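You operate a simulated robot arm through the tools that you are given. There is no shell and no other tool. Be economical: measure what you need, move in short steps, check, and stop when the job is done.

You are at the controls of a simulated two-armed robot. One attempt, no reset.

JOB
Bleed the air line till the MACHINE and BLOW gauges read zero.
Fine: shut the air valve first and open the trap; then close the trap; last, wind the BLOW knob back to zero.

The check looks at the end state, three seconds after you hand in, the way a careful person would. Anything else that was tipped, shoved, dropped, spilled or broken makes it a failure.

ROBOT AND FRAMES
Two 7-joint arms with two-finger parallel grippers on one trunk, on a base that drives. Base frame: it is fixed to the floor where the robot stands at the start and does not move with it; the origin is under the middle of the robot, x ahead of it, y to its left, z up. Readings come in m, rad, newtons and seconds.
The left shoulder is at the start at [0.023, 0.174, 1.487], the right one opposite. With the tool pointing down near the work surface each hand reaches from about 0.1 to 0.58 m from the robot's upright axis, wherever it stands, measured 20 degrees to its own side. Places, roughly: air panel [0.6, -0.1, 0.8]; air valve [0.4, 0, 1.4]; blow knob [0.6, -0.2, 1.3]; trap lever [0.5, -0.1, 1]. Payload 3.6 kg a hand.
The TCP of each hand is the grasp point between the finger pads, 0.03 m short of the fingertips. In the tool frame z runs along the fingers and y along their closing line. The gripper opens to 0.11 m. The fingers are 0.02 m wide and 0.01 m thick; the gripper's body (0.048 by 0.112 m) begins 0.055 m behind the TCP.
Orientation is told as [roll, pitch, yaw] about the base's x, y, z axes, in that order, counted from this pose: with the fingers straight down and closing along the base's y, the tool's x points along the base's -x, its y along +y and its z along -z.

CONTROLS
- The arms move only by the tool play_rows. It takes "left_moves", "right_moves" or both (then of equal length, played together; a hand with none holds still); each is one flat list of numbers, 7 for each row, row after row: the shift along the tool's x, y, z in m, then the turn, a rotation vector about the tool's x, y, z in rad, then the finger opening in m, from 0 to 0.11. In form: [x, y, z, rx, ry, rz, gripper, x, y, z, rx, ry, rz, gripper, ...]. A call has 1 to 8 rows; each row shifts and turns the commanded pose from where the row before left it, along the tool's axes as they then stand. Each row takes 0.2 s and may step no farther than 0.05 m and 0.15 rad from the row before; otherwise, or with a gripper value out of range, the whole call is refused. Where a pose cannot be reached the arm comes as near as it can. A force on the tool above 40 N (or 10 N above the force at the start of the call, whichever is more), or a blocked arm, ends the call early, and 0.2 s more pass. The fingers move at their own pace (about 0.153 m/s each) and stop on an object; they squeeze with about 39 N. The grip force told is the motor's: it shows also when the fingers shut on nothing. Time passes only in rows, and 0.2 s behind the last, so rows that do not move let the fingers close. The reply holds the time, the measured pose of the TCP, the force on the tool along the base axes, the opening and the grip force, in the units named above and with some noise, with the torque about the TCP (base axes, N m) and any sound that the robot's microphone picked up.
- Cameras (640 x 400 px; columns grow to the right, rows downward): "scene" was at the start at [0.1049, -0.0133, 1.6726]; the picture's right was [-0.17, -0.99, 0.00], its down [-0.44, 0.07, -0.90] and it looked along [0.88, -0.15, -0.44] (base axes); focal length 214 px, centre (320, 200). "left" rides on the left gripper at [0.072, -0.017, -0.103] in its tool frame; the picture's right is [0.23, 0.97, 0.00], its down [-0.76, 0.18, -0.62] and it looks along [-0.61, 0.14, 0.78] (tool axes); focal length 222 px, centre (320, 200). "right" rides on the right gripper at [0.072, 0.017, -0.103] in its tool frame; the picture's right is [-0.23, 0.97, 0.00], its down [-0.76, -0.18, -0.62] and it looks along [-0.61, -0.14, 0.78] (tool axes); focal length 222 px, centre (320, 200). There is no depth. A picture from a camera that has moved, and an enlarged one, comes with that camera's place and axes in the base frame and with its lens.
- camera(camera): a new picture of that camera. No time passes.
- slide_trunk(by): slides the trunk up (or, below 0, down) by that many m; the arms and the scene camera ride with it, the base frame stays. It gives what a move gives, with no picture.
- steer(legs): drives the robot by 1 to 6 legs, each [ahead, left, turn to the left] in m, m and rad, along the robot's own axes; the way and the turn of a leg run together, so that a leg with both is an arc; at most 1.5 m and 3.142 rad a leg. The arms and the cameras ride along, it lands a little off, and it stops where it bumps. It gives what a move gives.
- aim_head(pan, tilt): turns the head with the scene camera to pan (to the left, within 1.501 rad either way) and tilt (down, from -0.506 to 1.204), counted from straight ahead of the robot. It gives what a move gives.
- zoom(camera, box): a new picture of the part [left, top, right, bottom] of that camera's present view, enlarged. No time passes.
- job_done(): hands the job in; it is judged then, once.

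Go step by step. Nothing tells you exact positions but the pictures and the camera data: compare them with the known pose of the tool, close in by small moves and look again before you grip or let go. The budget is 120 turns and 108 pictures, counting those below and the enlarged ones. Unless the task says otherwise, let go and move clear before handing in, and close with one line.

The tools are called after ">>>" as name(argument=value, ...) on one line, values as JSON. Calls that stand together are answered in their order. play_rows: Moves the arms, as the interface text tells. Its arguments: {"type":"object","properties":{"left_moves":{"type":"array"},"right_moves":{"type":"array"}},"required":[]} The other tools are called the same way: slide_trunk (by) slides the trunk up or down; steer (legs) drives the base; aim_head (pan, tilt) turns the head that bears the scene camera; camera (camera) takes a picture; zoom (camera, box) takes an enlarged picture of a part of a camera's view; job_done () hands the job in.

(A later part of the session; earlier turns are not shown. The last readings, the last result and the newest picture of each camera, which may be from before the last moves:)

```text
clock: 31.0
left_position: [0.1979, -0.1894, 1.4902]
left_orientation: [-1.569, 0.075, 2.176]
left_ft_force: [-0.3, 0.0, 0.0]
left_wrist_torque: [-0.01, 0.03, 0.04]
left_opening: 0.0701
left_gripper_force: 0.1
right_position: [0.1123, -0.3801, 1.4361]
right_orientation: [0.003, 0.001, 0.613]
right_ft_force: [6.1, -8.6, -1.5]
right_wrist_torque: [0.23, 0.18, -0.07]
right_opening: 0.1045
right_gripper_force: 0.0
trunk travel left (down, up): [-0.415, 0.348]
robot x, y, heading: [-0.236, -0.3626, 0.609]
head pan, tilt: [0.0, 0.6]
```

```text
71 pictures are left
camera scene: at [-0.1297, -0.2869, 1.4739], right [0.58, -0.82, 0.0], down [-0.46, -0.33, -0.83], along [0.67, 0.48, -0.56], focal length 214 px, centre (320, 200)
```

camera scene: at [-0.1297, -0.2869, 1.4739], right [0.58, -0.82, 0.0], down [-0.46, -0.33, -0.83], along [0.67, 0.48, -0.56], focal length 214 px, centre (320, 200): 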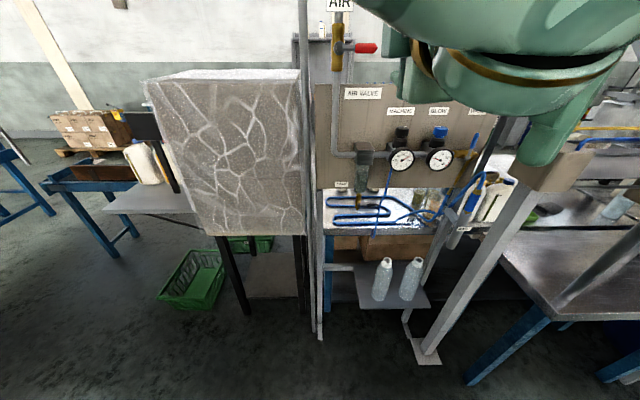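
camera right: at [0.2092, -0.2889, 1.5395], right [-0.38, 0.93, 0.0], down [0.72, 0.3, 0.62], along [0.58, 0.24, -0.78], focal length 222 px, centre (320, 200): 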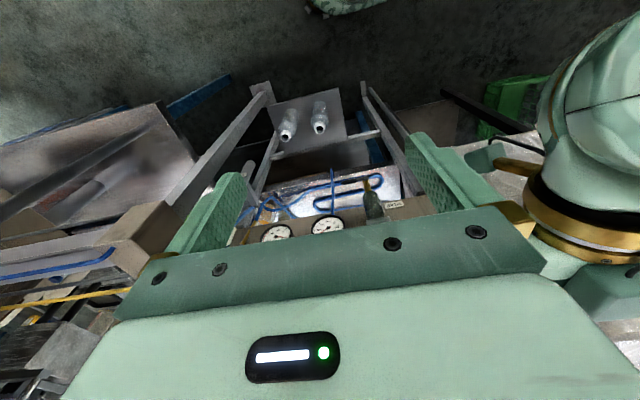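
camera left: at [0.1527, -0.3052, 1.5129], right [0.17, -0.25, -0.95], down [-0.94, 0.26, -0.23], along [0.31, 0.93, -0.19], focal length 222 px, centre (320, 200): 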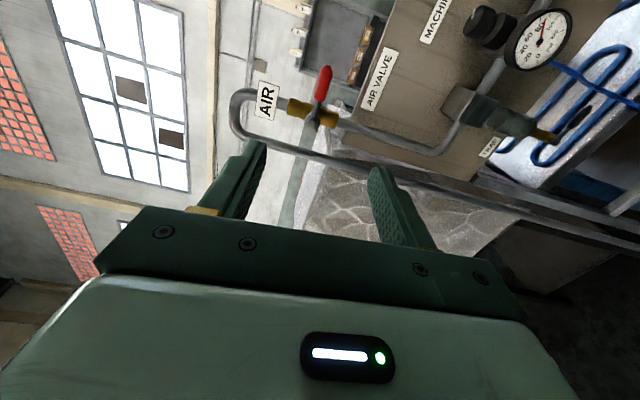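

The valve handle is now horizontal (closed). The left arm is leaning on the right hand, so I'll move the right hand away first. Then I'll enlarge the trap to fix its position.

>>> play_rows(right_moves=[0, -0.04, 0, 0, 0, 0, 0.11, 0, -0.04, 0, 0, 0, 0, 0.11, 0.02, -0.04, 0, 0, 0, 0, 0.11])

>>> zoom(camera="scene", box=[330, 110, 470, 240])

>>> zoom(camera="left", box=[430, 0, 640, 180])

```text
clock: 31.8
left_position: [0.1982, -0.1906, 1.4903]
left_orientation: [-1.572, 0.074, 2.173]
left_ft_force: [0.4, -0.2, 0.1]
left_wrist_torque: [-0.02, 0.02, 0.02]
left_opening: 0.07
left_gripper_force: 0.0
right_position: [0.118, -0.4406, 1.4066]
right_orientation: [0.001, -0.002, 0.612]
right_ft_force: [0.2, -0.3, 0.7]
right_wrist_torque: [0.03, 0.03, 0.01]
right_opening: 0.1098
right_gripper_force: 0.0
right hand out of reach, approached as far as the arm can: row 1, 2, 3
trunk travel left (down, up): [-0.415, 0.348]
robot x, y, heading: [-0.235, -0.3628, 0.614]
head pan, tilt: [0.0, 0.6]
```

```text
3.08 times, centred on (400, 175) of scene
camera zoom: at [-0.13, -0.2889, 1.4741], right [0.58, -0.82, 0.0], down [-0.46, -0.32, -0.83], along [0.67, 0.48, -0.56], focal length 660 px, centre (74, 277)
```

zoom: 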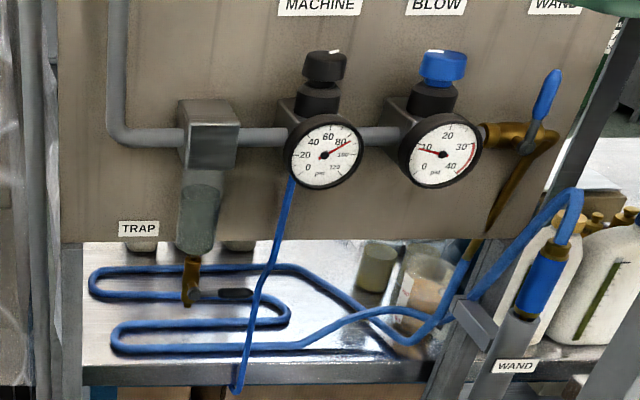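

```text
2.22 times, centred on (535, 90) of left
camera zoom: at [0.1524, -0.3074, 1.5131], right [0.17, -0.24, -0.95], down [-0.94, 0.26, -0.23], along [0.31, 0.93, -0.18], focal length 494 px, centre (-158, 444)
```

zoom: 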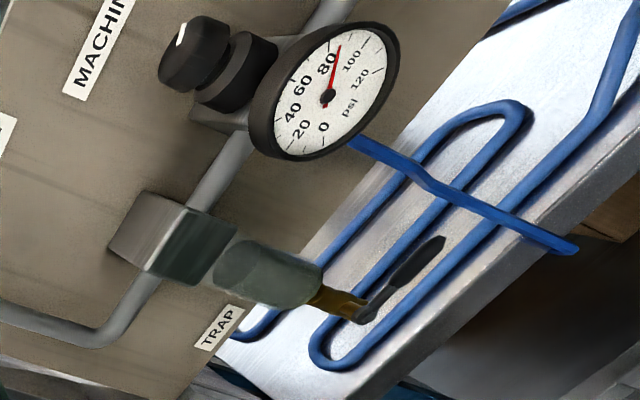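

Fix: trap lever pivot at about U=0.308, F≈0.37, z≈1.01, with the lever pointing right about 0.07 m. The left hand is already turned the way I need, so I'll sidestep 0.085 m and lower the trunk.

>>> steer(legs=[[0, -0.085, 0]])

>>> slide_trunk(by=-0.3)

>>> camera(camera="scene")

>>> camera(camera="left")

```text
clock: 32.9
left_position: [0.2476, -0.2582, 1.4891]
left_orientation: [-1.571, 0.072, 2.175]
left_ft_force: [-0.3, -1.6, 0.8]
left_wrist_torque: [-0.02, 0.01, 0.0]
left_opening: 0.0699
left_gripper_force: 0.1
right_position: [0.1677, -0.51, 1.407]
right_orientation: [0.004, -0.001, 0.612]
right_ft_force: [0.4, -0.8, -0.1]
right_wrist_torque: [0.01, 0.01, 0.0]
right_opening: 0.1102
right_gripper_force: 0.1
trunk travel left (down, up): [-0.415, 0.348]
robot x, y, heading: [-0.1903, -0.4324, 0.616]
head pan, tilt: [0.0, 0.6]
```

```text
clock: 35.9
left_position: [0.2628, -0.2204, 1.1754]
left_orientation: [-1.576, 0.028, 2.282]
left_ft_force: [0.3, -0.9, -0.7]
left_wrist_torque: [-0.01, -0.02, -0.05]
left_opening: 0.07
left_gripper_force: 0.2
right_position: [0.1662, -0.509, 1.1062]
right_orientation: [0.002, -0.002, 0.613]
right_ft_force: [-0.5, 0.9, -0.3]
right_wrist_torque: [0.0, -0.02, 0.01]
right_opening: 0.1099
right_gripper_force: 0.2
trunk travel left (down, up): [-0.115, 0.648]
robot x, y, heading: [-0.186, -0.4289, 0.614]
head pan, tilt: [0.0, 0.6]
```

```text
68 pictures are left
camera scene: at [0.035, -0.2871, 1.1603], right [0.48, -0.88, 0.0], down [-0.53, -0.29, -0.8], along [0.7, 0.38, -0.6], focal length 214 px, centre (320, 200)
```

scene: 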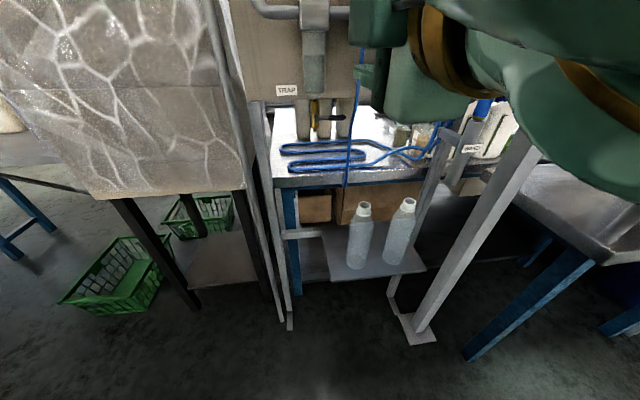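

```text
67 pictures are left
camera left: at [0.2321, -0.3411, 1.1937], right [0.17, -0.19, -0.97], down [-0.96, 0.17, -0.2], along [0.2, 0.97, -0.15], focal length 222 px, centre (320, 200)
```

left: 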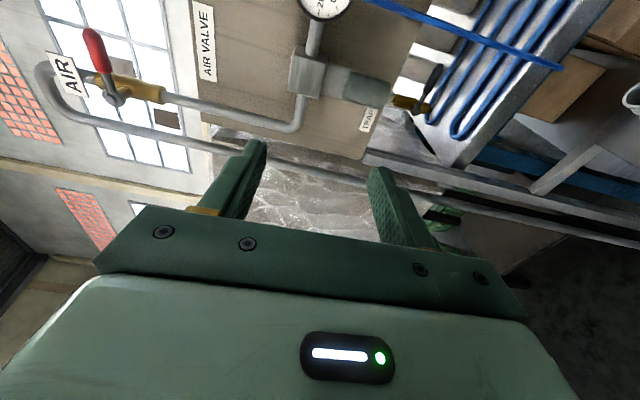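

The trunk leans and twists a little as it lowers, which I'll correct with the arm. Now the rest of the way down.

>>> slide_trunk(by=-0.11)

>>> play_rows(left_moves=[0, 0.02, 0, 0, 0, 0, 0.06, 0, 0.02, 0, 0, 0, 0, 0.06, 0, 0, 0, 0, 0, 0, 0.06])

>>> camera(camera="left")

>>> camera(camera="scene")

```text
clock: 36.9
left_position: [0.313, -0.1922, 1.0479]
left_orientation: [-1.437, 0.044, 2.26]
left_ft_force: [-1.1, 0.4, -0.1]
left_wrist_torque: [0.01, 0.02, -0.01]
left_opening: 0.07
left_gripper_force: 0.1
right_position: [0.1757, -0.5013, 1.0193]
right_orientation: [0.012, -0.008, 0.622]
right_ft_force: [-1.2, 2.0, 6.6]
right_wrist_torque: [-0.29, -0.19, 0.01]
right_opening: 0.1089
right_gripper_force: 0.1
trunk travel left (down, up): [-0.029, 0.734]
robot x, y, heading: [-0.1882, -0.4345, 0.613]
head pan, tilt: [0.0, 0.6]
stopped: the force on the tool passed its limit at 59 N (the readings are from after the stop); the commanded pose is now the measured one
```

```text
clock: 37.7
left_position: [0.3085, -0.1999, 1.0099]
left_orientation: [-1.438, 0.041, 2.253]
left_ft_force: [0.1, 0.7, 0.9]
left_wrist_torque: [-0.01, -0.02, -0.03]
left_opening: 0.0602
left_gripper_force: 0.0
right_position: [0.1741, -0.503, 1.0204]
right_orientation: [0.013, -0.008, 0.624]
right_ft_force: [-0.4, 3.7, 4.0]
right_wrist_torque: [-0.12, -0.14, 0.1]
right_opening: 0.1086
right_gripper_force: 0.0
trunk travel left (down, up): [-0.029, 0.734]
robot x, y, heading: [-0.1871, -0.4279, 0.618]
head pan, tilt: [0.0, 0.6]
```

```text
66 pictures are left
camera left: at [0.2742, -0.3185, 1.043], right [0.07, -0.29, -0.95], down [-0.97, 0.18, -0.13], along [0.21, 0.94, -0.27], focal length 222 px, centre (320, 200)
```

left: 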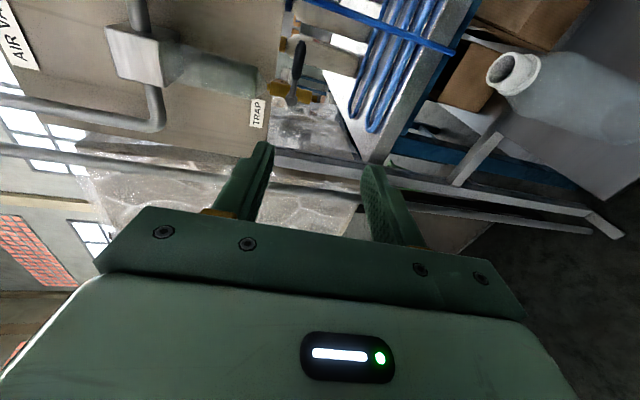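

```text
65 pictures are left
camera scene: at [0.0758, -0.246, 1.0709], right [0.58, -0.82, 0.0], down [-0.46, -0.33, -0.82], along [0.67, 0.48, -0.57], focal length 214 px, centre (320, 200)
```

scene: 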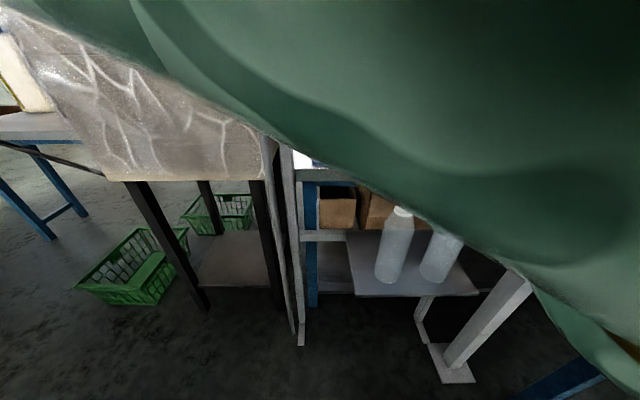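

The trunk stopped on a contact at the right hand, probably the left elbow against it. I'll look through the right camera.

>>> camera(camera="right")

>>> aim_head(pan=-0.8, tilt=0.6)

>>> camera(camera="scene")

```text
64 pictures are left
camera right: at [0.1064, -0.5318, 1.1223], right [-0.38, 0.92, 0.01], down [0.72, 0.29, 0.63], along [0.58, 0.25, -0.78], focal length 222 px, centre (320, 200)
```

right: 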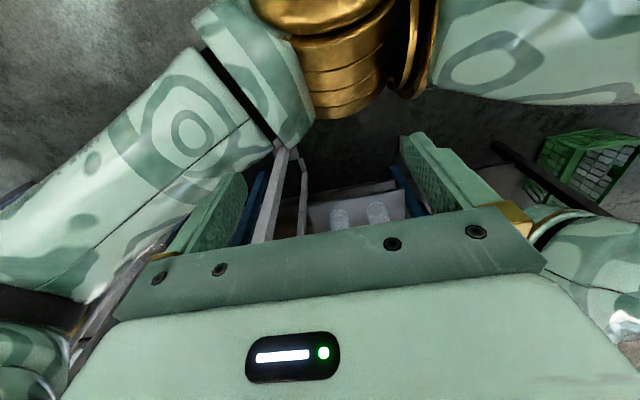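

```text
clock: 38.9
left_position: [0.3084, -0.1999, 1.0091]
left_orientation: [-1.436, 0.043, 2.255]
left_ft_force: [-0.4, 0.0, -0.1]
left_wrist_torque: [-0.05, -0.01, 0.0]
left_opening: 0.0599
left_gripper_force: 0.0
right_position: [0.1743, -0.5023, 1.0209]
right_orientation: [0.012, -0.01, 0.622]
right_ft_force: [0.4, 3.6, 4.1]
right_wrist_torque: [-0.11, -0.12, 0.15]
right_opening: 0.1085
right_gripper_force: 0.1
trunk travel left (down, up): [-0.029, 0.734]
robot x, y, heading: [-0.1869, -0.4361, 0.616]
head pan, tilt: [-0.799, 0.6]
```

```text
63 pictures are left
camera scene: at [0.0857, -0.2641, 1.0706], right [0.37, -0.93, 0.0], down [-0.53, -0.21, -0.82], along [0.76, 0.31, -0.57], focal length 214 px, centre (320, 200)
```

scene: 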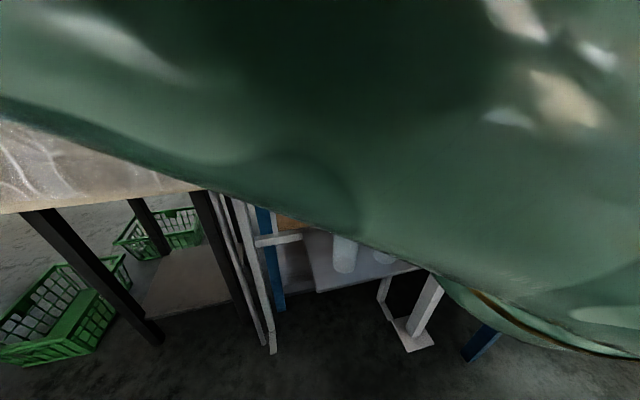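

The left arm is folded awkwardly under the right hand and crowds the head. I'll go back up, untangle the left arm into its natural fingers-down posture, then use a tilted tool for the trap.

>>> aim_head(pan=0.0, tilt=0.6)

>>> steer(legs=[[-0.1, 0, 0]])

>>> slide_trunk(by=0.3)

>>> play_rows(left_moves=[0, 0, 0, 0, 0, 0.15, 0.06, 0, 0, 0, 0, 0, 0.15, 0.06, 0, 0, 0, 0, 0, 0.15, 0.06, 0, 0, 0, 0, 0, 0.15, 0.06, 0, 0, 0, 0, 0, 0.15, 0.06, 0, 0, 0, 0, 0, 0.15, 0.06])

>>> camera(camera="scene")

```text
clock: 40.0
left_position: [0.3073, -0.2009, 1.009]
left_orientation: [-1.437, 0.043, 2.251]
left_ft_force: [-0.4, 0.0, 0.0]
left_wrist_torque: [0.02, -0.01, 0.0]
left_opening: 0.0599
left_gripper_force: 0.0
right_position: [0.174, -0.5023, 1.0195]
right_orientation: [0.011, -0.009, 0.621]
right_ft_force: [0.2, 3.4, 4.1]
right_wrist_torque: [-0.09, -0.09, 0.11]
right_opening: 0.1085
right_gripper_force: 0.0
trunk travel left (down, up): [-0.029, 0.734]
robot x, y, heading: [-0.1847, -0.4339, 0.618]
head pan, tilt: [0.0, 0.6]
```

```text
clock: 41.1
left_position: [0.224, -0.2588, 1.01]
left_orientation: [-1.439, 0.045, 2.254]
left_ft_force: [0.0, -0.7, 0.1]
left_wrist_torque: [0.0, 0.0, 0.04]
left_opening: 0.0599
left_gripper_force: 0.0
right_position: [0.0904, -0.5611, 1.0214]
right_orientation: [0.013, -0.011, 0.622]
right_ft_force: [0.0, 2.7, 4.3]
right_wrist_torque: [-0.09, -0.09, 0.08]
right_opening: 0.1083
right_gripper_force: 0.1
trunk travel left (down, up): [-0.029, 0.734]
robot x, y, heading: [-0.2703, -0.4906, 0.617]
head pan, tilt: [0.0, 0.6]
```

```text
clock: 44.1
left_position: [0.2258, -0.2573, 1.3086]
left_orientation: [-1.437, 0.044, 2.255]
left_ft_force: [0.4, 0.4, -0.3]
left_wrist_torque: [-0.01, 0.0, -0.04]
left_opening: 0.0599
left_gripper_force: 0.0
right_position: [0.0931, -0.5598, 1.3205]
right_orientation: [0.012, -0.008, 0.625]
right_ft_force: [0.1, 0.2, 0.1]
right_wrist_torque: [0.0, 0.02, 0.02]
right_opening: 0.11
right_gripper_force: 0.0
trunk travel left (down, up): [-0.329, 0.434]
robot x, y, heading: [-0.2658, -0.4916, 0.613]
head pan, tilt: [0.0, 0.6]
```

```text
clock: 45.5
left_position: [0.2251, -0.2575, 1.3106]
left_orientation: [-1.369, -0.848, 2.098]
left_ft_force: [-0.1, 0.8, 0.7]
left_wrist_torque: [0.02, 0.02, -0.03]
left_opening: 0.06
left_gripper_force: 0.1
right_position: [0.092, -0.5611, 1.3198]
right_orientation: [0.011, -0.007, 0.623]
right_ft_force: [-0.5, -0.1, -0.4]
right_wrist_torque: [0.03, 0.0, -0.01]
right_opening: 0.1099
right_gripper_force: 0.0
trunk travel left (down, up): [-0.329, 0.434]
robot x, y, heading: [-0.2686, -0.4891, 0.618]
head pan, tilt: [0.0, 0.6]
```

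```text
62 pictures are left
camera scene: at [-0.14, -0.3983, 1.3866], right [0.58, -0.82, 0.0], down [-0.46, -0.33, -0.82], along [0.67, 0.48, -0.57], focal length 214 px, centre (320, 200)
```

scene: 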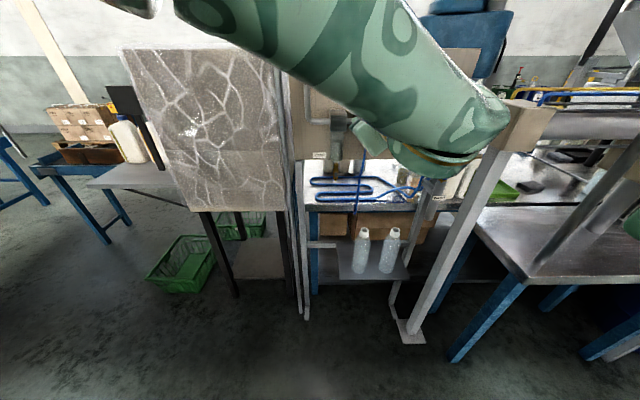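

Continuing to untangle: finish the roll, then tilt the fingers downward while moving left.

>>> play_rows(left_moves=[0, 0.01, 0, 0, 0, 0.15, 0.06, 0, 0.01, 0, 0, 0, 0.15, 0.06, 0, 0.01, 0, 0, 0, 0.15, 0.06, 0, 0.02, 0, 0, 0, 0.15, 0.06, -0.01, 0.02, 0, 0, 0.15, 0, 0.06, -0.01, 0.02, 0, 0, 0.15, 0, 0.06, -0.01, 0.02, 0, 0, 0.15, 0, 0.06, -0.01, 0.02, 0, 0, 0.15, 0, 0.06])

>>> camera(camera="scene")

```text
clock: 47.3
left_position: [0.1522, -0.1512, 1.3158]
left_orientation: [-0.172, -0.829, 0.82]
left_ft_force: [1.1, 0.5, -0.7]
left_wrist_torque: [0.01, 0.0, -0.03]
left_opening: 0.0601
left_gripper_force: 0.1
right_position: [0.0922, -0.5578, 1.319]
right_orientation: [0.011, -0.008, 0.622]
right_ft_force: [-0.5, 0.3, 0.0]
right_wrist_torque: [-0.01, -0.02, -0.01]
right_opening: 0.1099
right_gripper_force: 0.0
trunk travel left (down, up): [-0.329, 0.434]
robot x, y, heading: [-0.2698, -0.4905, 0.616]
head pan, tilt: [0.0, 0.6]
```

```text
61 pictures are left
camera scene: at [-0.1401, -0.3968, 1.3865], right [0.58, -0.82, 0.0], down [-0.46, -0.33, -0.82], along [0.67, 0.48, -0.57], focal length 214 px, centre (320, 200)
```

scene: 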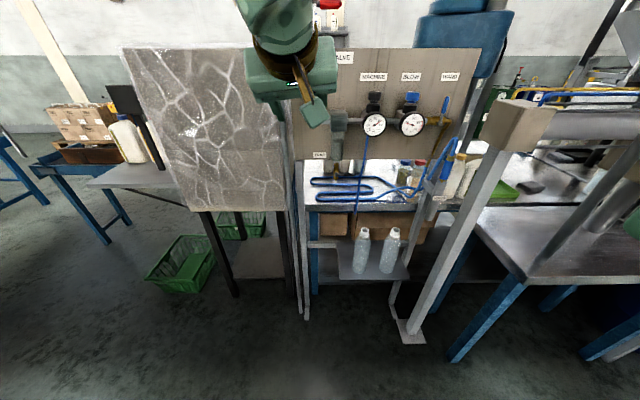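

The arm is natural again with the fingers tilted about 45° toward the panel, and the scene view is clear. I'll enlarge the trap again from here with both cameras.

>>> zoom(camera="scene", box=[300, 80, 440, 210])

>>> camera(camera="left")

>>> camera(camera="right")

```text
3.08 times, centred on (370, 145) of scene
camera zoom: at [-0.1401, -0.3968, 1.3865], right [0.58, -0.82, 0.0], down [-0.46, -0.33, -0.82], along [0.67, 0.48, -0.57], focal length 660 px, centre (166, 369)
```

zoom: 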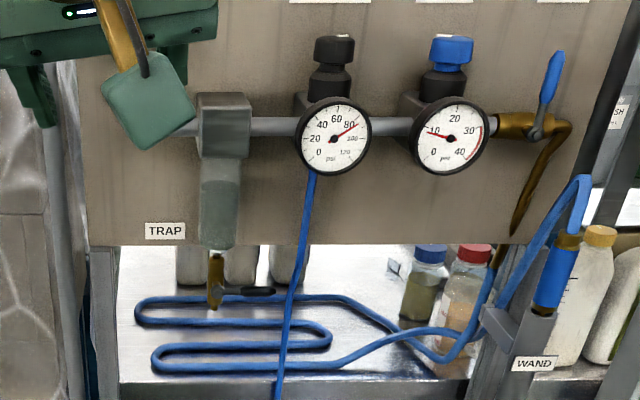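

```text
59 pictures are left
camera left: at [0.0646, -0.242, 1.3334], right [-0.72, 0.63, -0.28], down [-0.15, 0.26, 0.96], along [0.67, 0.73, -0.09], focal length 222 px, centre (320, 200)
```

left: 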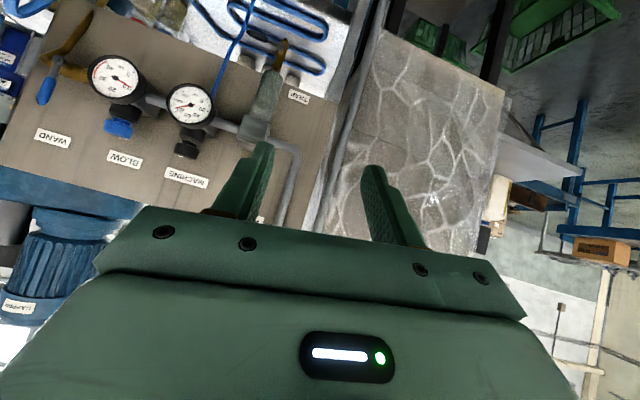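

```text
58 pictures are left
camera right: at [0.0241, -0.5884, 1.4225], right [-0.38, 0.92, 0.01], down [0.72, 0.29, 0.63], along [0.58, 0.25, -0.78], focal length 222 px, centre (320, 200)
```

right: 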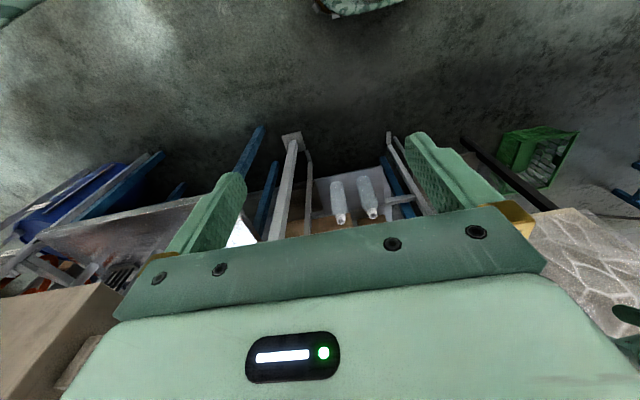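

Fix: pivot at U≈0.30, F≈0.357, z≈1.014, with the lever grip spanning U 0.33–0.37. I'll sidestep right, lower a bit, close the left fingers and move up above the lever.

>>> steer(legs=[[0, -0.14, 0], [0.15, 0, 0]])

>>> slide_trunk(by=-0.1)

>>> play_rows(left_moves=[0, 0, 0, 0, 0, 0, 0.03, 0, 0, 0, 0, 0, 0, 0.0, 0, 0, 0, 0, 0, 0, 0.0])

>>> camera(camera="scene")

>>> camera(camera="left")

```text
clock: 49.6
left_position: [0.3562, -0.1786, 1.3142]
left_orientation: [-0.171, -0.829, 0.82]
left_ft_force: [0.9, 0.9, -0.5]
left_wrist_torque: [0.02, -0.01, 0.02]
left_opening: 0.06
left_gripper_force: 0.1
right_position: [0.2972, -0.5859, 1.3191]
right_orientation: [0.013, -0.009, 0.622]
right_ft_force: [0.6, -0.2, 0.0]
right_wrist_torque: [-0.03, 0.01, -0.06]
right_opening: 0.1097
right_gripper_force: 0.1
trunk travel left (down, up): [-0.329, 0.434]
robot x, y, heading: [-0.0624, -0.5161, 0.612]
head pan, tilt: [0.0, 0.6]
```

```text
clock: 51.0
left_position: [0.3554, -0.1809, 1.2166]
left_orientation: [-0.17, -0.832, 0.819]
left_ft_force: [0.3, -0.1, 0.6]
left_wrist_torque: [0.0, 0.01, 0.02]
left_opening: 0.0599
left_gripper_force: 0.0
right_position: [0.294, -0.587, 1.2205]
right_orientation: [0.011, -0.01, 0.623]
right_ft_force: [0.6, -1.0, 0.4]
right_wrist_torque: [0.01, -0.02, -0.02]
right_opening: 0.1098
right_gripper_force: 0.1
trunk travel left (down, up): [-0.229, 0.534]
robot x, y, heading: [-0.0656, -0.5151, 0.616]
head pan, tilt: [0.0, 0.6]
```

```text
clock: 51.8
left_position: [0.3566, -0.1787, 1.2162]
left_orientation: [-0.17, -0.832, 0.821]
left_ft_force: [-0.2, 0.5, 0.2]
left_wrist_torque: [-0.01, 0.03, 0.0]
left_opening: 0.0002
left_gripper_force: 37.5
right_position: [0.2958, -0.5874, 1.2209]
right_orientation: [0.012, -0.009, 0.624]
right_ft_force: [-0.2, 0.1, 0.2]
right_wrist_torque: [-0.04, 0.0, 0.01]
right_opening: 0.11
right_gripper_force: 0.0
trunk travel left (down, up): [-0.229, 0.534]
robot x, y, heading: [-0.0617, -0.5169, 0.615]
head pan, tilt: [0.0, 0.6]
```

```text
57 pictures are left
camera scene: at [0.0999, -0.3993, 1.284], right [0.58, -0.82, 0.0], down [-0.46, -0.33, -0.82], along [0.67, 0.48, -0.57], focal length 214 px, centre (320, 200)
```

scene: 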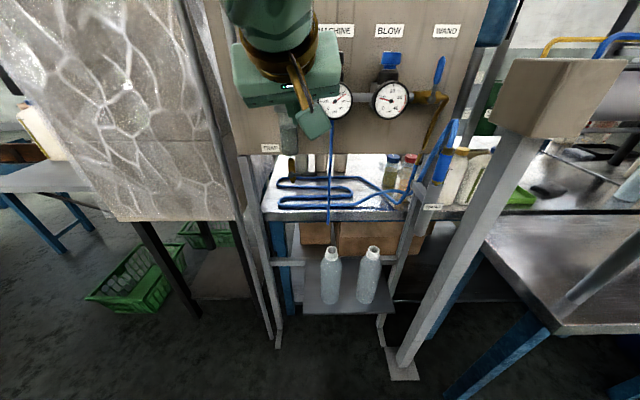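

```text
56 pictures are left
camera left: at [0.2685, -0.2702, 1.2332], right [-0.72, 0.63, -0.28], down [-0.15, 0.25, 0.96], along [0.67, 0.73, -0.09], focal length 222 px, centre (320, 200)
```

left: 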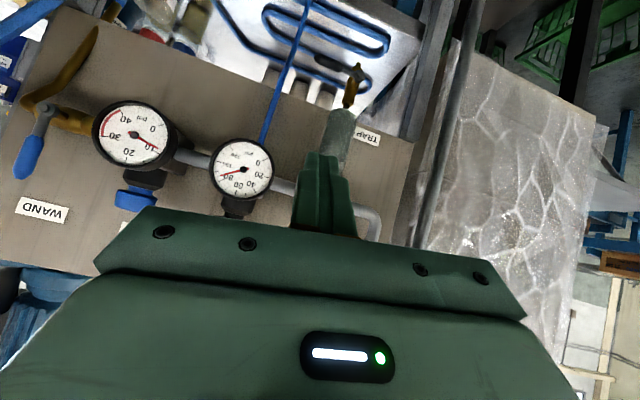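

The hand is at U≈0.353, above and in front of the trap. I'll move down along the fingers most of the way and check.

>>> play_rows(left_moves=[0.004, 0, 0.0375, 0, 0, 0, 0, 0.004, 0, 0.0375, 0, 0, 0, 0, 0.004, 0, 0.0375, 0, 0, 0, 0, 0.004, 0.003, 0.0375, 0, 0, 0, 0])

>>> zoom(camera="scene", box=[230, 80, 390, 230])

>>> camera(camera="left")

```text
clock: 52.8
left_position: [0.4387, -0.1195, 1.1036]
left_orientation: [-0.171, -0.831, 0.821]
left_ft_force: [0.5, -0.3, 1.2]
left_wrist_torque: [0.01, 0.02, 0.01]
left_opening: 0.0
left_gripper_force: 37.3
right_position: [0.2961, -0.5859, 1.2192]
right_orientation: [0.013, -0.01, 0.624]
right_ft_force: [0.5, 1.1, 0.3]
right_wrist_torque: [0.01, 0.01, 0.02]
right_opening: 0.1102
right_gripper_force: 0.0
trunk travel left (down, up): [-0.229, 0.534]
robot x, y, heading: [-0.0647, -0.5191, 0.621]
head pan, tilt: [0.0, 0.6]
```

```text
2.67 times, centred on (310, 155) of scene
camera zoom: at [0.1006, -0.3987, 1.2838], right [0.58, -0.82, 0.0], down [-0.46, -0.33, -0.82], along [0.67, 0.48, -0.57], focal length 572 px, centre (347, 320)
```

zoom: 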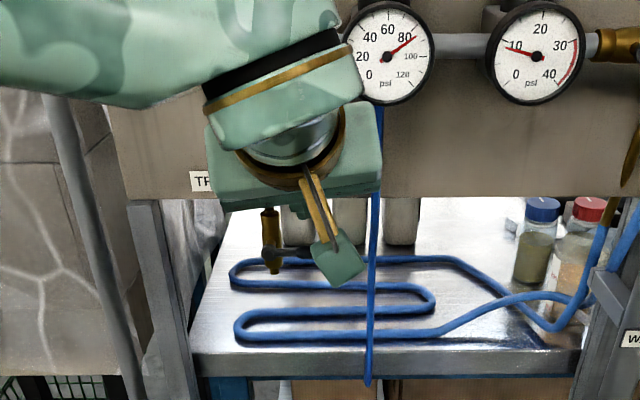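

```text
54 pictures are left
camera left: at [0.3528, -0.2115, 1.1212], right [-0.72, 0.63, -0.28], down [-0.15, 0.25, 0.96], along [0.67, 0.73, -0.09], focal length 222 px, centre (320, 200)
```

left: 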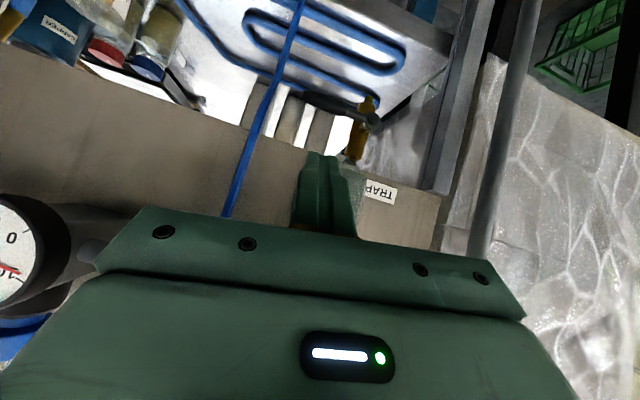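

Both views agree on the lever's place, with its tip near U=0.375, z≈1.017. I'll bring the fist right above it, then press a first 2 cm.

>>> play_rows(left_moves=[0, 0, 0.033, 0, 0, 0, 0, 0, 0, 0.032, 0, 0, 0, 0])

>>> camera(camera="left")

>>> zoom(camera="scene", box=[230, 80, 390, 230])

```text
clock: 53.4
left_position: [0.4806, -0.0932, 1.0608]
left_orientation: [-0.17, -0.831, 0.822]
left_ft_force: [-0.4, 0.7, -0.7]
left_wrist_torque: [-0.01, 0.02, -0.01]
left_opening: 0.0
left_gripper_force: 37.5
right_position: [0.2966, -0.5859, 1.2199]
right_orientation: [0.014, -0.01, 0.623]
right_ft_force: [-0.1, 0.1, 0.5]
right_wrist_torque: [-0.02, 0.0, 0.02]
right_opening: 0.11
right_gripper_force: 0.0
trunk travel left (down, up): [-0.229, 0.534]
robot x, y, heading: [-0.0611, -0.5151, 0.61]
head pan, tilt: [0.0, 0.6]
```

```text
53 pictures are left
camera left: at [0.3925, -0.1855, 1.0786], right [-0.72, 0.63, -0.28], down [-0.15, 0.25, 0.96], along [0.67, 0.73, -0.09], focal length 222 px, centre (320, 200)
```

left: 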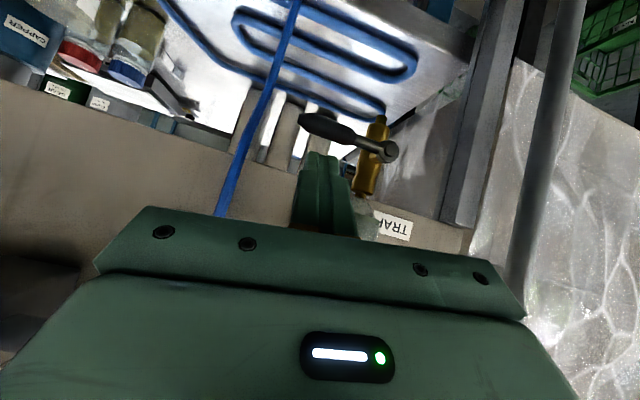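

```text
2.67 times, centred on (310, 155) of scene
camera zoom: at [0.1002, -0.3991, 1.2839], right [0.58, -0.82, 0.0], down [-0.46, -0.33, -0.82], along [0.67, 0.48, -0.57], focal length 572 px, centre (347, 320)
```

zoom: 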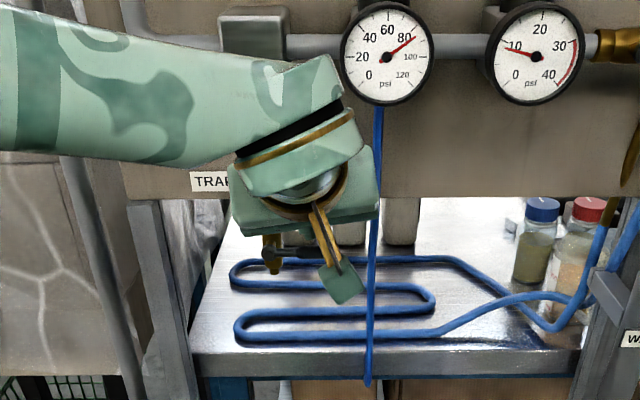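

The fist is directly above the lever. Pressing down along the arc now.

>>> play_rows(left_moves=[0.0075, 0, 0.0067, 0, 0, 0, 0, 0.0075, 0.001, 0.0067, 0, 0, 0, 0, 0.0075, 0.002, 0.0067, 0, 0, 0, 0])

>>> camera(camera="left")

```text
clock: 54.2
left_position: [0.4795, -0.0969, 1.031]
left_orientation: [-0.171, -0.829, 0.818]
left_ft_force: [-1.7, -1.9, 0.4]
left_wrist_torque: [-0.02, 0.03, 0.02]
left_opening: 0.0002
left_gripper_force: 37.5
right_position: [0.2956, -0.5863, 1.2199]
right_orientation: [0.013, -0.008, 0.622]
right_ft_force: [0.3, 1.9, -0.2]
right_wrist_torque: [-0.01, -0.03, -0.03]
right_opening: 0.11
right_gripper_force: 0.0
trunk travel left (down, up): [-0.229, 0.534]
robot x, y, heading: [-0.0651, -0.5207, 0.617]
head pan, tilt: [0.0, 0.6]
```

```text
51 pictures are left
camera left: at [0.3922, -0.1871, 1.0478], right [-0.72, 0.63, -0.28], down [-0.15, 0.25, 0.96], along [0.67, 0.73, -0.09], focal length 222 px, centre (320, 200)
```

left: 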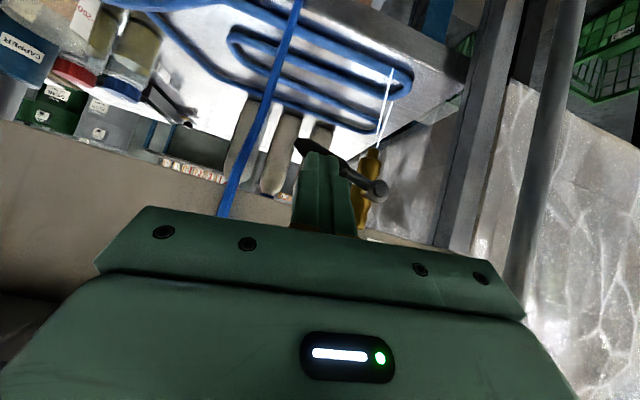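

A white jet is coming from the drain, so the trap is opening. I'll continue down the arc.

>>> play_rows(left_moves=[0.0075, 0.004, 0.0067, 0, 0, 0, 0, 0.0075, 0.005, 0.0067, 0, 0, 0, 0, 0.0075, 0.006, 0.0067, 0, 0, 0, 0, 0.004, 0.006, 0.004, 0, 0, 0, 0])

>>> camera(camera="left")

>>> zoom(camera="scene", box=[230, 80, 390, 230])

```text
clock: 55.2
left_position: [0.4685, -0.0825, 0.991]
left_orientation: [-0.17, -0.831, 0.819]
left_ft_force: [0.2, -0.7, 1.3]
left_wrist_torque: [0.0, -0.02, -0.01]
left_opening: 0.0
left_gripper_force: 37.8
right_position: [0.2965, -0.586, 1.2198]
right_orientation: [0.011, -0.007, 0.622]
right_ft_force: [0.5, 0.2, -0.8]
right_wrist_torque: [-0.02, 0.0, 0.01]
right_opening: 0.11
right_gripper_force: 0.0
trunk travel left (down, up): [-0.229, 0.534]
robot x, y, heading: [-0.0643, -0.5181, 0.612]
head pan, tilt: [0.0, 0.6]
```

```text
50 pictures are left
camera left: at [0.382, -0.1737, 1.0092], right [-0.72, 0.63, -0.28], down [-0.15, 0.25, 0.96], along [0.68, 0.73, -0.09], focal length 222 px, centre (320, 200)
```

left: 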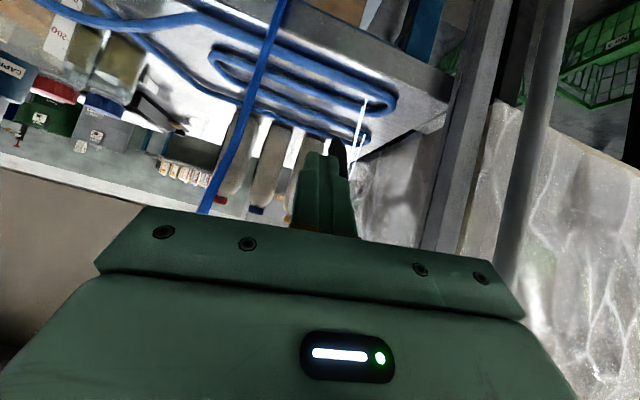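

```text
2.67 times, centred on (310, 155) of scene
camera zoom: at [0.0999, -0.3993, 1.284], right [0.58, -0.82, 0.0], down [-0.46, -0.33, -0.82], along [0.67, 0.48, -0.57], focal length 572 px, centre (347, 320)
```

zoom: 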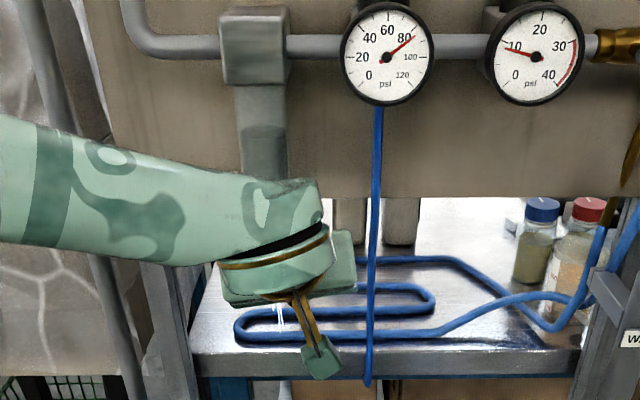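

The lever is now steep. I'll nudge it left a bit more toward vertical and watch the gauges.

>>> play_rows(left_moves=[0, 0.006, 0, 0, 0, 0, 0, 0, 0.006, 0, 0, 0, 0, 0, 0, 0.004, 0, 0, 0, 0, 0])

>>> camera(camera="left")

>>> zoom(camera="scene", box=[310, 70, 400, 120])

```text
clock: 56.0
left_position: [0.4602, -0.0711, 0.9898]
left_orientation: [-0.169, -0.827, 0.816]
left_ft_force: [4.0, -4.6, -2.2]
left_wrist_torque: [-0.11, -0.03, -0.11]
left_opening: 0.0
left_gripper_force: 37.7
right_position: [0.2976, -0.5866, 1.2205]
right_orientation: [0.011, -0.009, 0.624]
right_ft_force: [-0.4, -0.2, 0.3]
right_wrist_torque: [0.01, 0.0, 0.01]
right_opening: 0.11
right_gripper_force: 0.0
trunk travel left (down, up): [-0.229, 0.534]
robot x, y, heading: [-0.0656, -0.5153, 0.617]
head pan, tilt: [0.0, 0.6]
```

```text
48 pictures are left
camera left: at [0.3724, -0.1624, 1.0073], right [-0.72, 0.63, -0.28], down [-0.15, 0.25, 0.96], along [0.68, 0.73, -0.09], focal length 222 px, centre (320, 200)
```

left: 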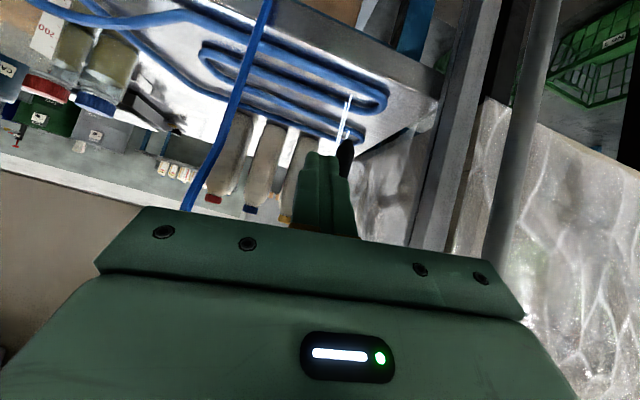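

```text
7.11 times, centred on (355, 95) of scene
camera zoom: at [0.1008, -0.3998, 1.2839], right [0.58, -0.82, 0.0], down [-0.46, -0.33, -0.82], along [0.67, 0.48, -0.57], focal length 1525 px, centre (71, 947)
```

zoom: 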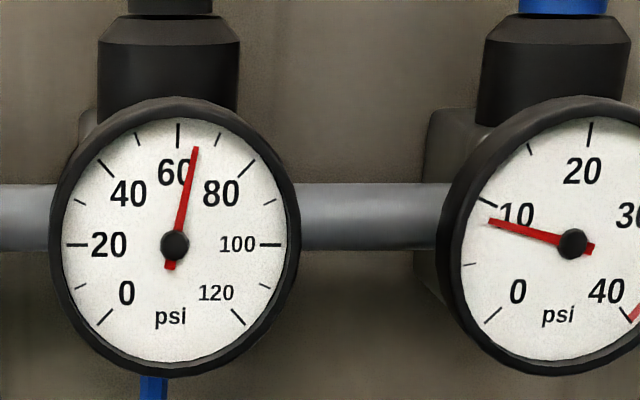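

MACHINE is falling (about 65). I'll ease the fist off the lever and wait while it bleeds.

>>> play_rows(left_moves=[0, -0.01, 0, 0, 0, 0, 0, 0, -0.015, 0, 0, 0, 0, 0, 0, -0.01, 0, 0, 0, 0, 0, 0, 0, 0, 0, 0, 0, 0, 0, 0, 0, 0, 0, 0, 0, 0, 0, 0, 0, 0, 0, 0, 0, 0, 0, 0, 0, 0, 0, 0, 0, 0, 0, 0, 0, 0])

>>> play_rows(left_moves=[0, 0, 0, 0, 0, 0, 0, 0, 0, 0, 0, 0, 0, 0, 0, 0, 0, 0, 0, 0, 0, 0, 0, 0, 0, 0, 0, 0, 0, 0, 0, 0, 0, 0, 0, 0, 0, 0, 0, 0, 0, 0, 0, 0, 0, 0, 0, 0, 0, 0, 0, 0, 0, 0, 0, 0])

>>> camera(camera="left")

>>> zoom(camera="scene", box=[310, 70, 400, 120])

```text
clock: 57.8
left_position: [0.48, -0.0966, 0.9951]
left_orientation: [-0.17, -0.832, 0.821]
left_ft_force: [-0.6, -0.8, -0.5]
left_wrist_torque: [-0.01, -0.04, 0.03]
left_opening: 0.0
left_gripper_force: 37.9
right_position: [0.2953, -0.5863, 1.2199]
right_orientation: [0.012, -0.009, 0.623]
right_ft_force: [-0.2, 0.0, -0.3]
right_wrist_torque: [0.0, 0.0, -0.01]
right_opening: 0.1101
right_gripper_force: 0.0
trunk travel left (down, up): [-0.229, 0.534]
robot x, y, heading: [-0.0638, -0.5165, 0.614]
head pan, tilt: [0.0, 0.6]
```

```text
clock: 59.6
left_position: [0.4813, -0.0976, 0.9943]
left_orientation: [-0.17, -0.832, 0.821]
left_ft_force: [0.6, -0.6, 0.5]
left_wrist_torque: [0.04, -0.03, 0.0]
left_opening: 0.0001
left_gripper_force: 37.9
right_position: [0.2958, -0.5867, 1.2196]
right_orientation: [0.012, -0.008, 0.622]
right_ft_force: [0.6, 0.1, 0.5]
right_wrist_torque: [-0.01, 0.01, 0.04]
right_opening: 0.1102
right_gripper_force: 0.1
trunk travel left (down, up): [-0.229, 0.534]
robot x, y, heading: [-0.0653, -0.5152, 0.617]
head pan, tilt: [0.0, 0.6]
```

```text
46 pictures are left
camera left: at [0.3943, -0.1886, 1.0118], right [-0.72, 0.63, -0.28], down [-0.15, 0.25, 0.96], along [0.67, 0.73, -0.09], focal length 222 px, centre (320, 200)
```

left: 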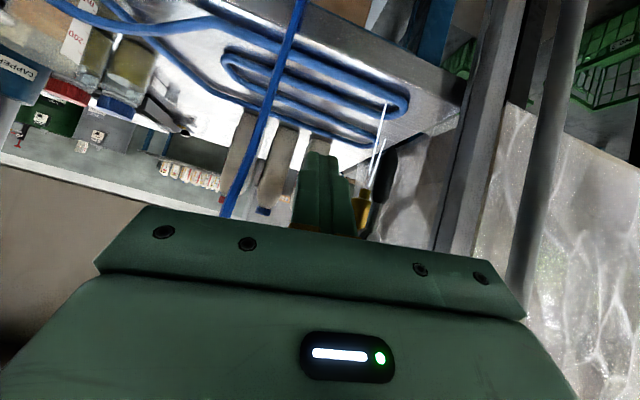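

```text
7.11 times, centred on (355, 95) of scene
camera zoom: at [0.1, -0.3992, 1.284], right [0.58, -0.82, 0.0], down [-0.46, -0.33, -0.82], along [0.67, 0.48, -0.57], focal length 1525 px, centre (71, 947)
```

zoom: 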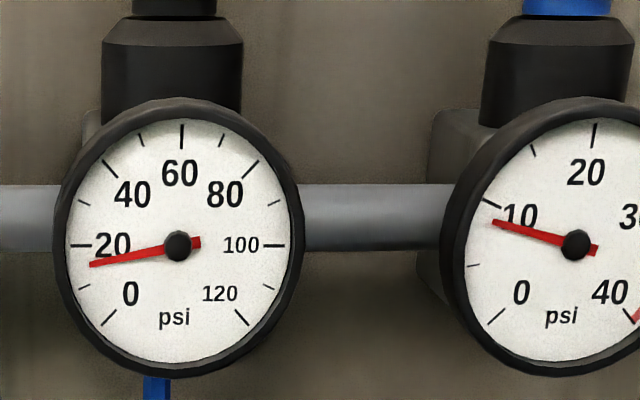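

MACHINE is about 15 and falling. I'll retract the fist a bit along its axis and keep waiting.

>>> play_rows(left_moves=[0, 0, -0.04, 0, 0, 0, 0, 0, 0, -0.04, 0, 0, 0, 0, 0, 0, 0, 0, 0, 0, 0, 0, 0, 0, 0, 0, 0, 0, 0, 0, 0, 0, 0, 0, 0, 0, 0, 0, 0, 0, 0, 0, 0, 0, 0, 0, 0, 0, 0, 0, 0, 0, 0, 0, 0, 0])

>>> play_rows(left_moves=[0, 0, 0, 0, 0, 0, 0, 0, 0, 0, 0, 0, 0, 0, 0, 0, 0, 0, 0, 0, 0, 0, 0, 0, 0, 0, 0, 0, 0, 0, 0, 0, 0, 0, 0, 0, 0, 0, 0, 0, 0, 0, 0, 0, 0, 0, 0, 0, 0, 0, 0, 0, 0, 0, 0, 0])

>>> play_rows(left_moves=[0, 0, 0, 0, 0, 0, 0, 0, 0, 0, 0, 0, 0, 0, 0, 0, 0, 0, 0, 0, 0, 0, 0, 0, 0, 0, 0, 0, 0, 0, 0, 0, 0, 0, 0, 0, 0, 0, 0, 0, 0, 0, 0, 0, 0, 0, 0, 0, 0, 0, 0, 0, 0, 0, 0, 0])

>>> zoom(camera="scene", box=[310, 70, 420, 130])

>>> zoom(camera="left", box=[240, 50, 480, 250])

```text
clock: 61.4
left_position: [0.4306, -0.1295, 1.0467]
left_orientation: [-0.168, -0.83, 0.819]
left_ft_force: [0.0, 0.5, 0.2]
left_wrist_torque: [0.0, 0.01, 0.0]
left_opening: 0.0
left_gripper_force: 37.7
right_position: [0.2952, -0.5864, 1.2189]
right_orientation: [0.014, -0.009, 0.624]
right_ft_force: [0.1, -1.0, -0.6]
right_wrist_torque: [-0.01, -0.02, -0.01]
right_opening: 0.1101
right_gripper_force: 0.1
trunk travel left (down, up): [-0.229, 0.534]
robot x, y, heading: [-0.0631, -0.5193, 0.616]
head pan, tilt: [0.0, 0.6]
```

```text
clock: 63.2
left_position: [0.4301, -0.129, 1.0466]
left_orientation: [-0.17, -0.831, 0.822]
left_ft_force: [0.0, 0.6, 0.0]
left_wrist_torque: [0.01, -0.02, 0.0]
left_opening: 0.0
left_gripper_force: 37.7
right_position: [0.2969, -0.5865, 1.2195]
right_orientation: [0.011, -0.01, 0.623]
right_ft_force: [-0.6, -0.5, 0.6]
right_wrist_torque: [-0.01, 0.01, 0.01]
right_opening: 0.11
right_gripper_force: 0.1
trunk travel left (down, up): [-0.229, 0.534]
robot x, y, heading: [-0.0651, -0.5177, 0.617]
head pan, tilt: [0.0, 0.6]
```

```text
clock: 65.0
left_position: [0.4298, -0.1312, 1.0465]
left_orientation: [-0.17, -0.83, 0.819]
left_ft_force: [0.1, -0.1, -0.1]
left_wrist_torque: [0.02, 0.01, 0.01]
left_opening: 0.0
left_gripper_force: 37.8
right_position: [0.2959, -0.5867, 1.2196]
right_orientation: [0.012, -0.007, 0.623]
right_ft_force: [1.1, 0.3, 0.4]
right_wrist_torque: [-0.04, 0.01, 0.0]
right_opening: 0.11
right_gripper_force: 0.0
trunk travel left (down, up): [-0.229, 0.534]
robot x, y, heading: [-0.0662, -0.5181, 0.615]
head pan, tilt: [0.0, 0.6]
```

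```text
5.82 times, centred on (365, 100) of scene
camera zoom: at [0.0999, -0.3992, 1.284], right [0.58, -0.82, 0.0], down [-0.46, -0.33, -0.82], along [0.67, 0.48, -0.57], focal length 1248 px, centre (58, 782)
```

zoom: 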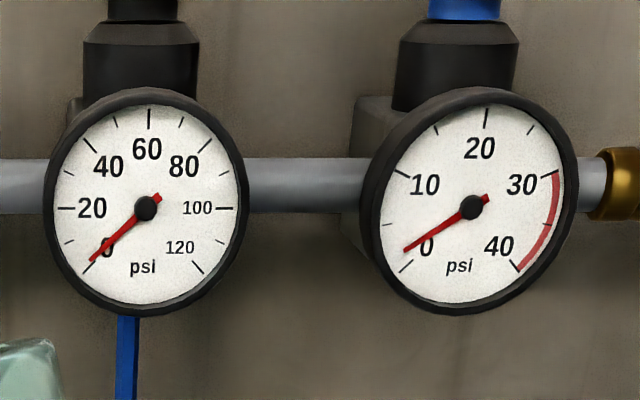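

```text
2.00 times, centred on (360, 150) of left
camera zoom: at [0.344, -0.2217, 1.0647], right [-0.72, 0.63, -0.28], down [-0.15, 0.25, 0.96], along [0.67, 0.73, -0.09], focal length 444 px, centre (240, 300)
```

zoom: 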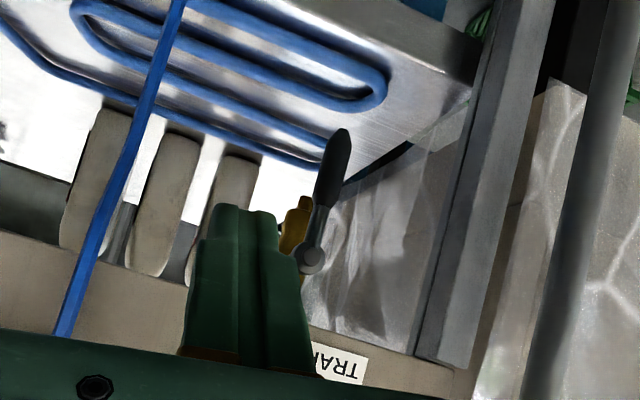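

Both gauges are at about 2 and still dropping, and the lever hangs vertical. While it finishes bleeding, I'll bring the fist round to the lever's left side and flatten its tilt.

>>> play_rows(left_moves=[0, 0.038, 0, 0, 0, 0, 0, 0, 0.038, 0, 0, 0, 0, 0, 0, 0, 0, 0, -0.15, 0, 0, 0, 0, 0, 0, -0.15, 0, 0, 0, 0, 0, 0, 0, 0, 0, 0, 0, 0, 0, 0, 0, 0, 0, 0, 0, 0, 0, 0, 0, 0, 0, 0, 0, 0, 0, 0])

>>> zoom(camera="scene", box=[310, 70, 420, 130])

>>> zoom(camera="left", box=[200, 50, 440, 250])

```text
clock: 66.8
left_position: [0.3846, -0.0717, 1.0386]
left_orientation: [-0.268, -1.125, 0.935]
left_ft_force: [0.5, 0.5, -0.5]
left_wrist_torque: [0.0, -0.01, -0.01]
left_opening: 0.0
left_gripper_force: 37.9
right_position: [0.2953, -0.5866, 1.22]
right_orientation: [0.013, -0.008, 0.623]
right_ft_force: [-0.3, 0.2, -0.5]
right_wrist_torque: [0.03, 0.02, -0.02]
right_opening: 0.1099
right_gripper_force: 0.1
trunk travel left (down, up): [-0.229, 0.534]
robot x, y, heading: [-0.0614, -0.5182, 0.613]
head pan, tilt: [0.0, 0.6]
```

```text
5.82 times, centred on (365, 100) of scene
camera zoom: at [0.0999, -0.3992, 1.284], right [0.58, -0.82, 0.0], down [-0.46, -0.33, -0.82], along [0.67, 0.48, -0.57], focal length 1248 px, centre (58, 782)
```

zoom: 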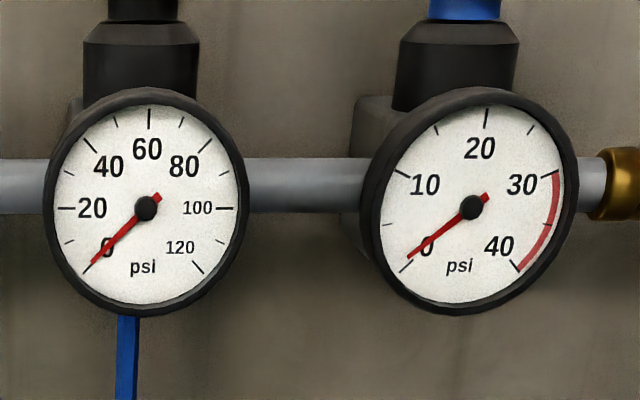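

```text
2.00 times, centred on (320, 150) of left
camera zoom: at [0.3001, -0.1666, 1.0187], right [-0.68, 0.66, -0.32], down [-0.37, 0.06, 0.93], along [0.64, 0.74, 0.2], focal length 444 px, centre (320, 300)
```

zoom: 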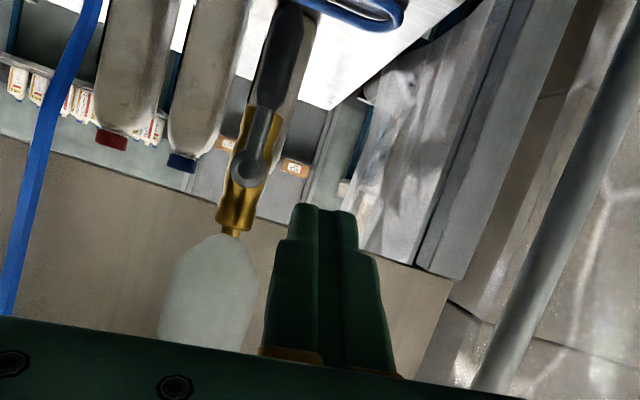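

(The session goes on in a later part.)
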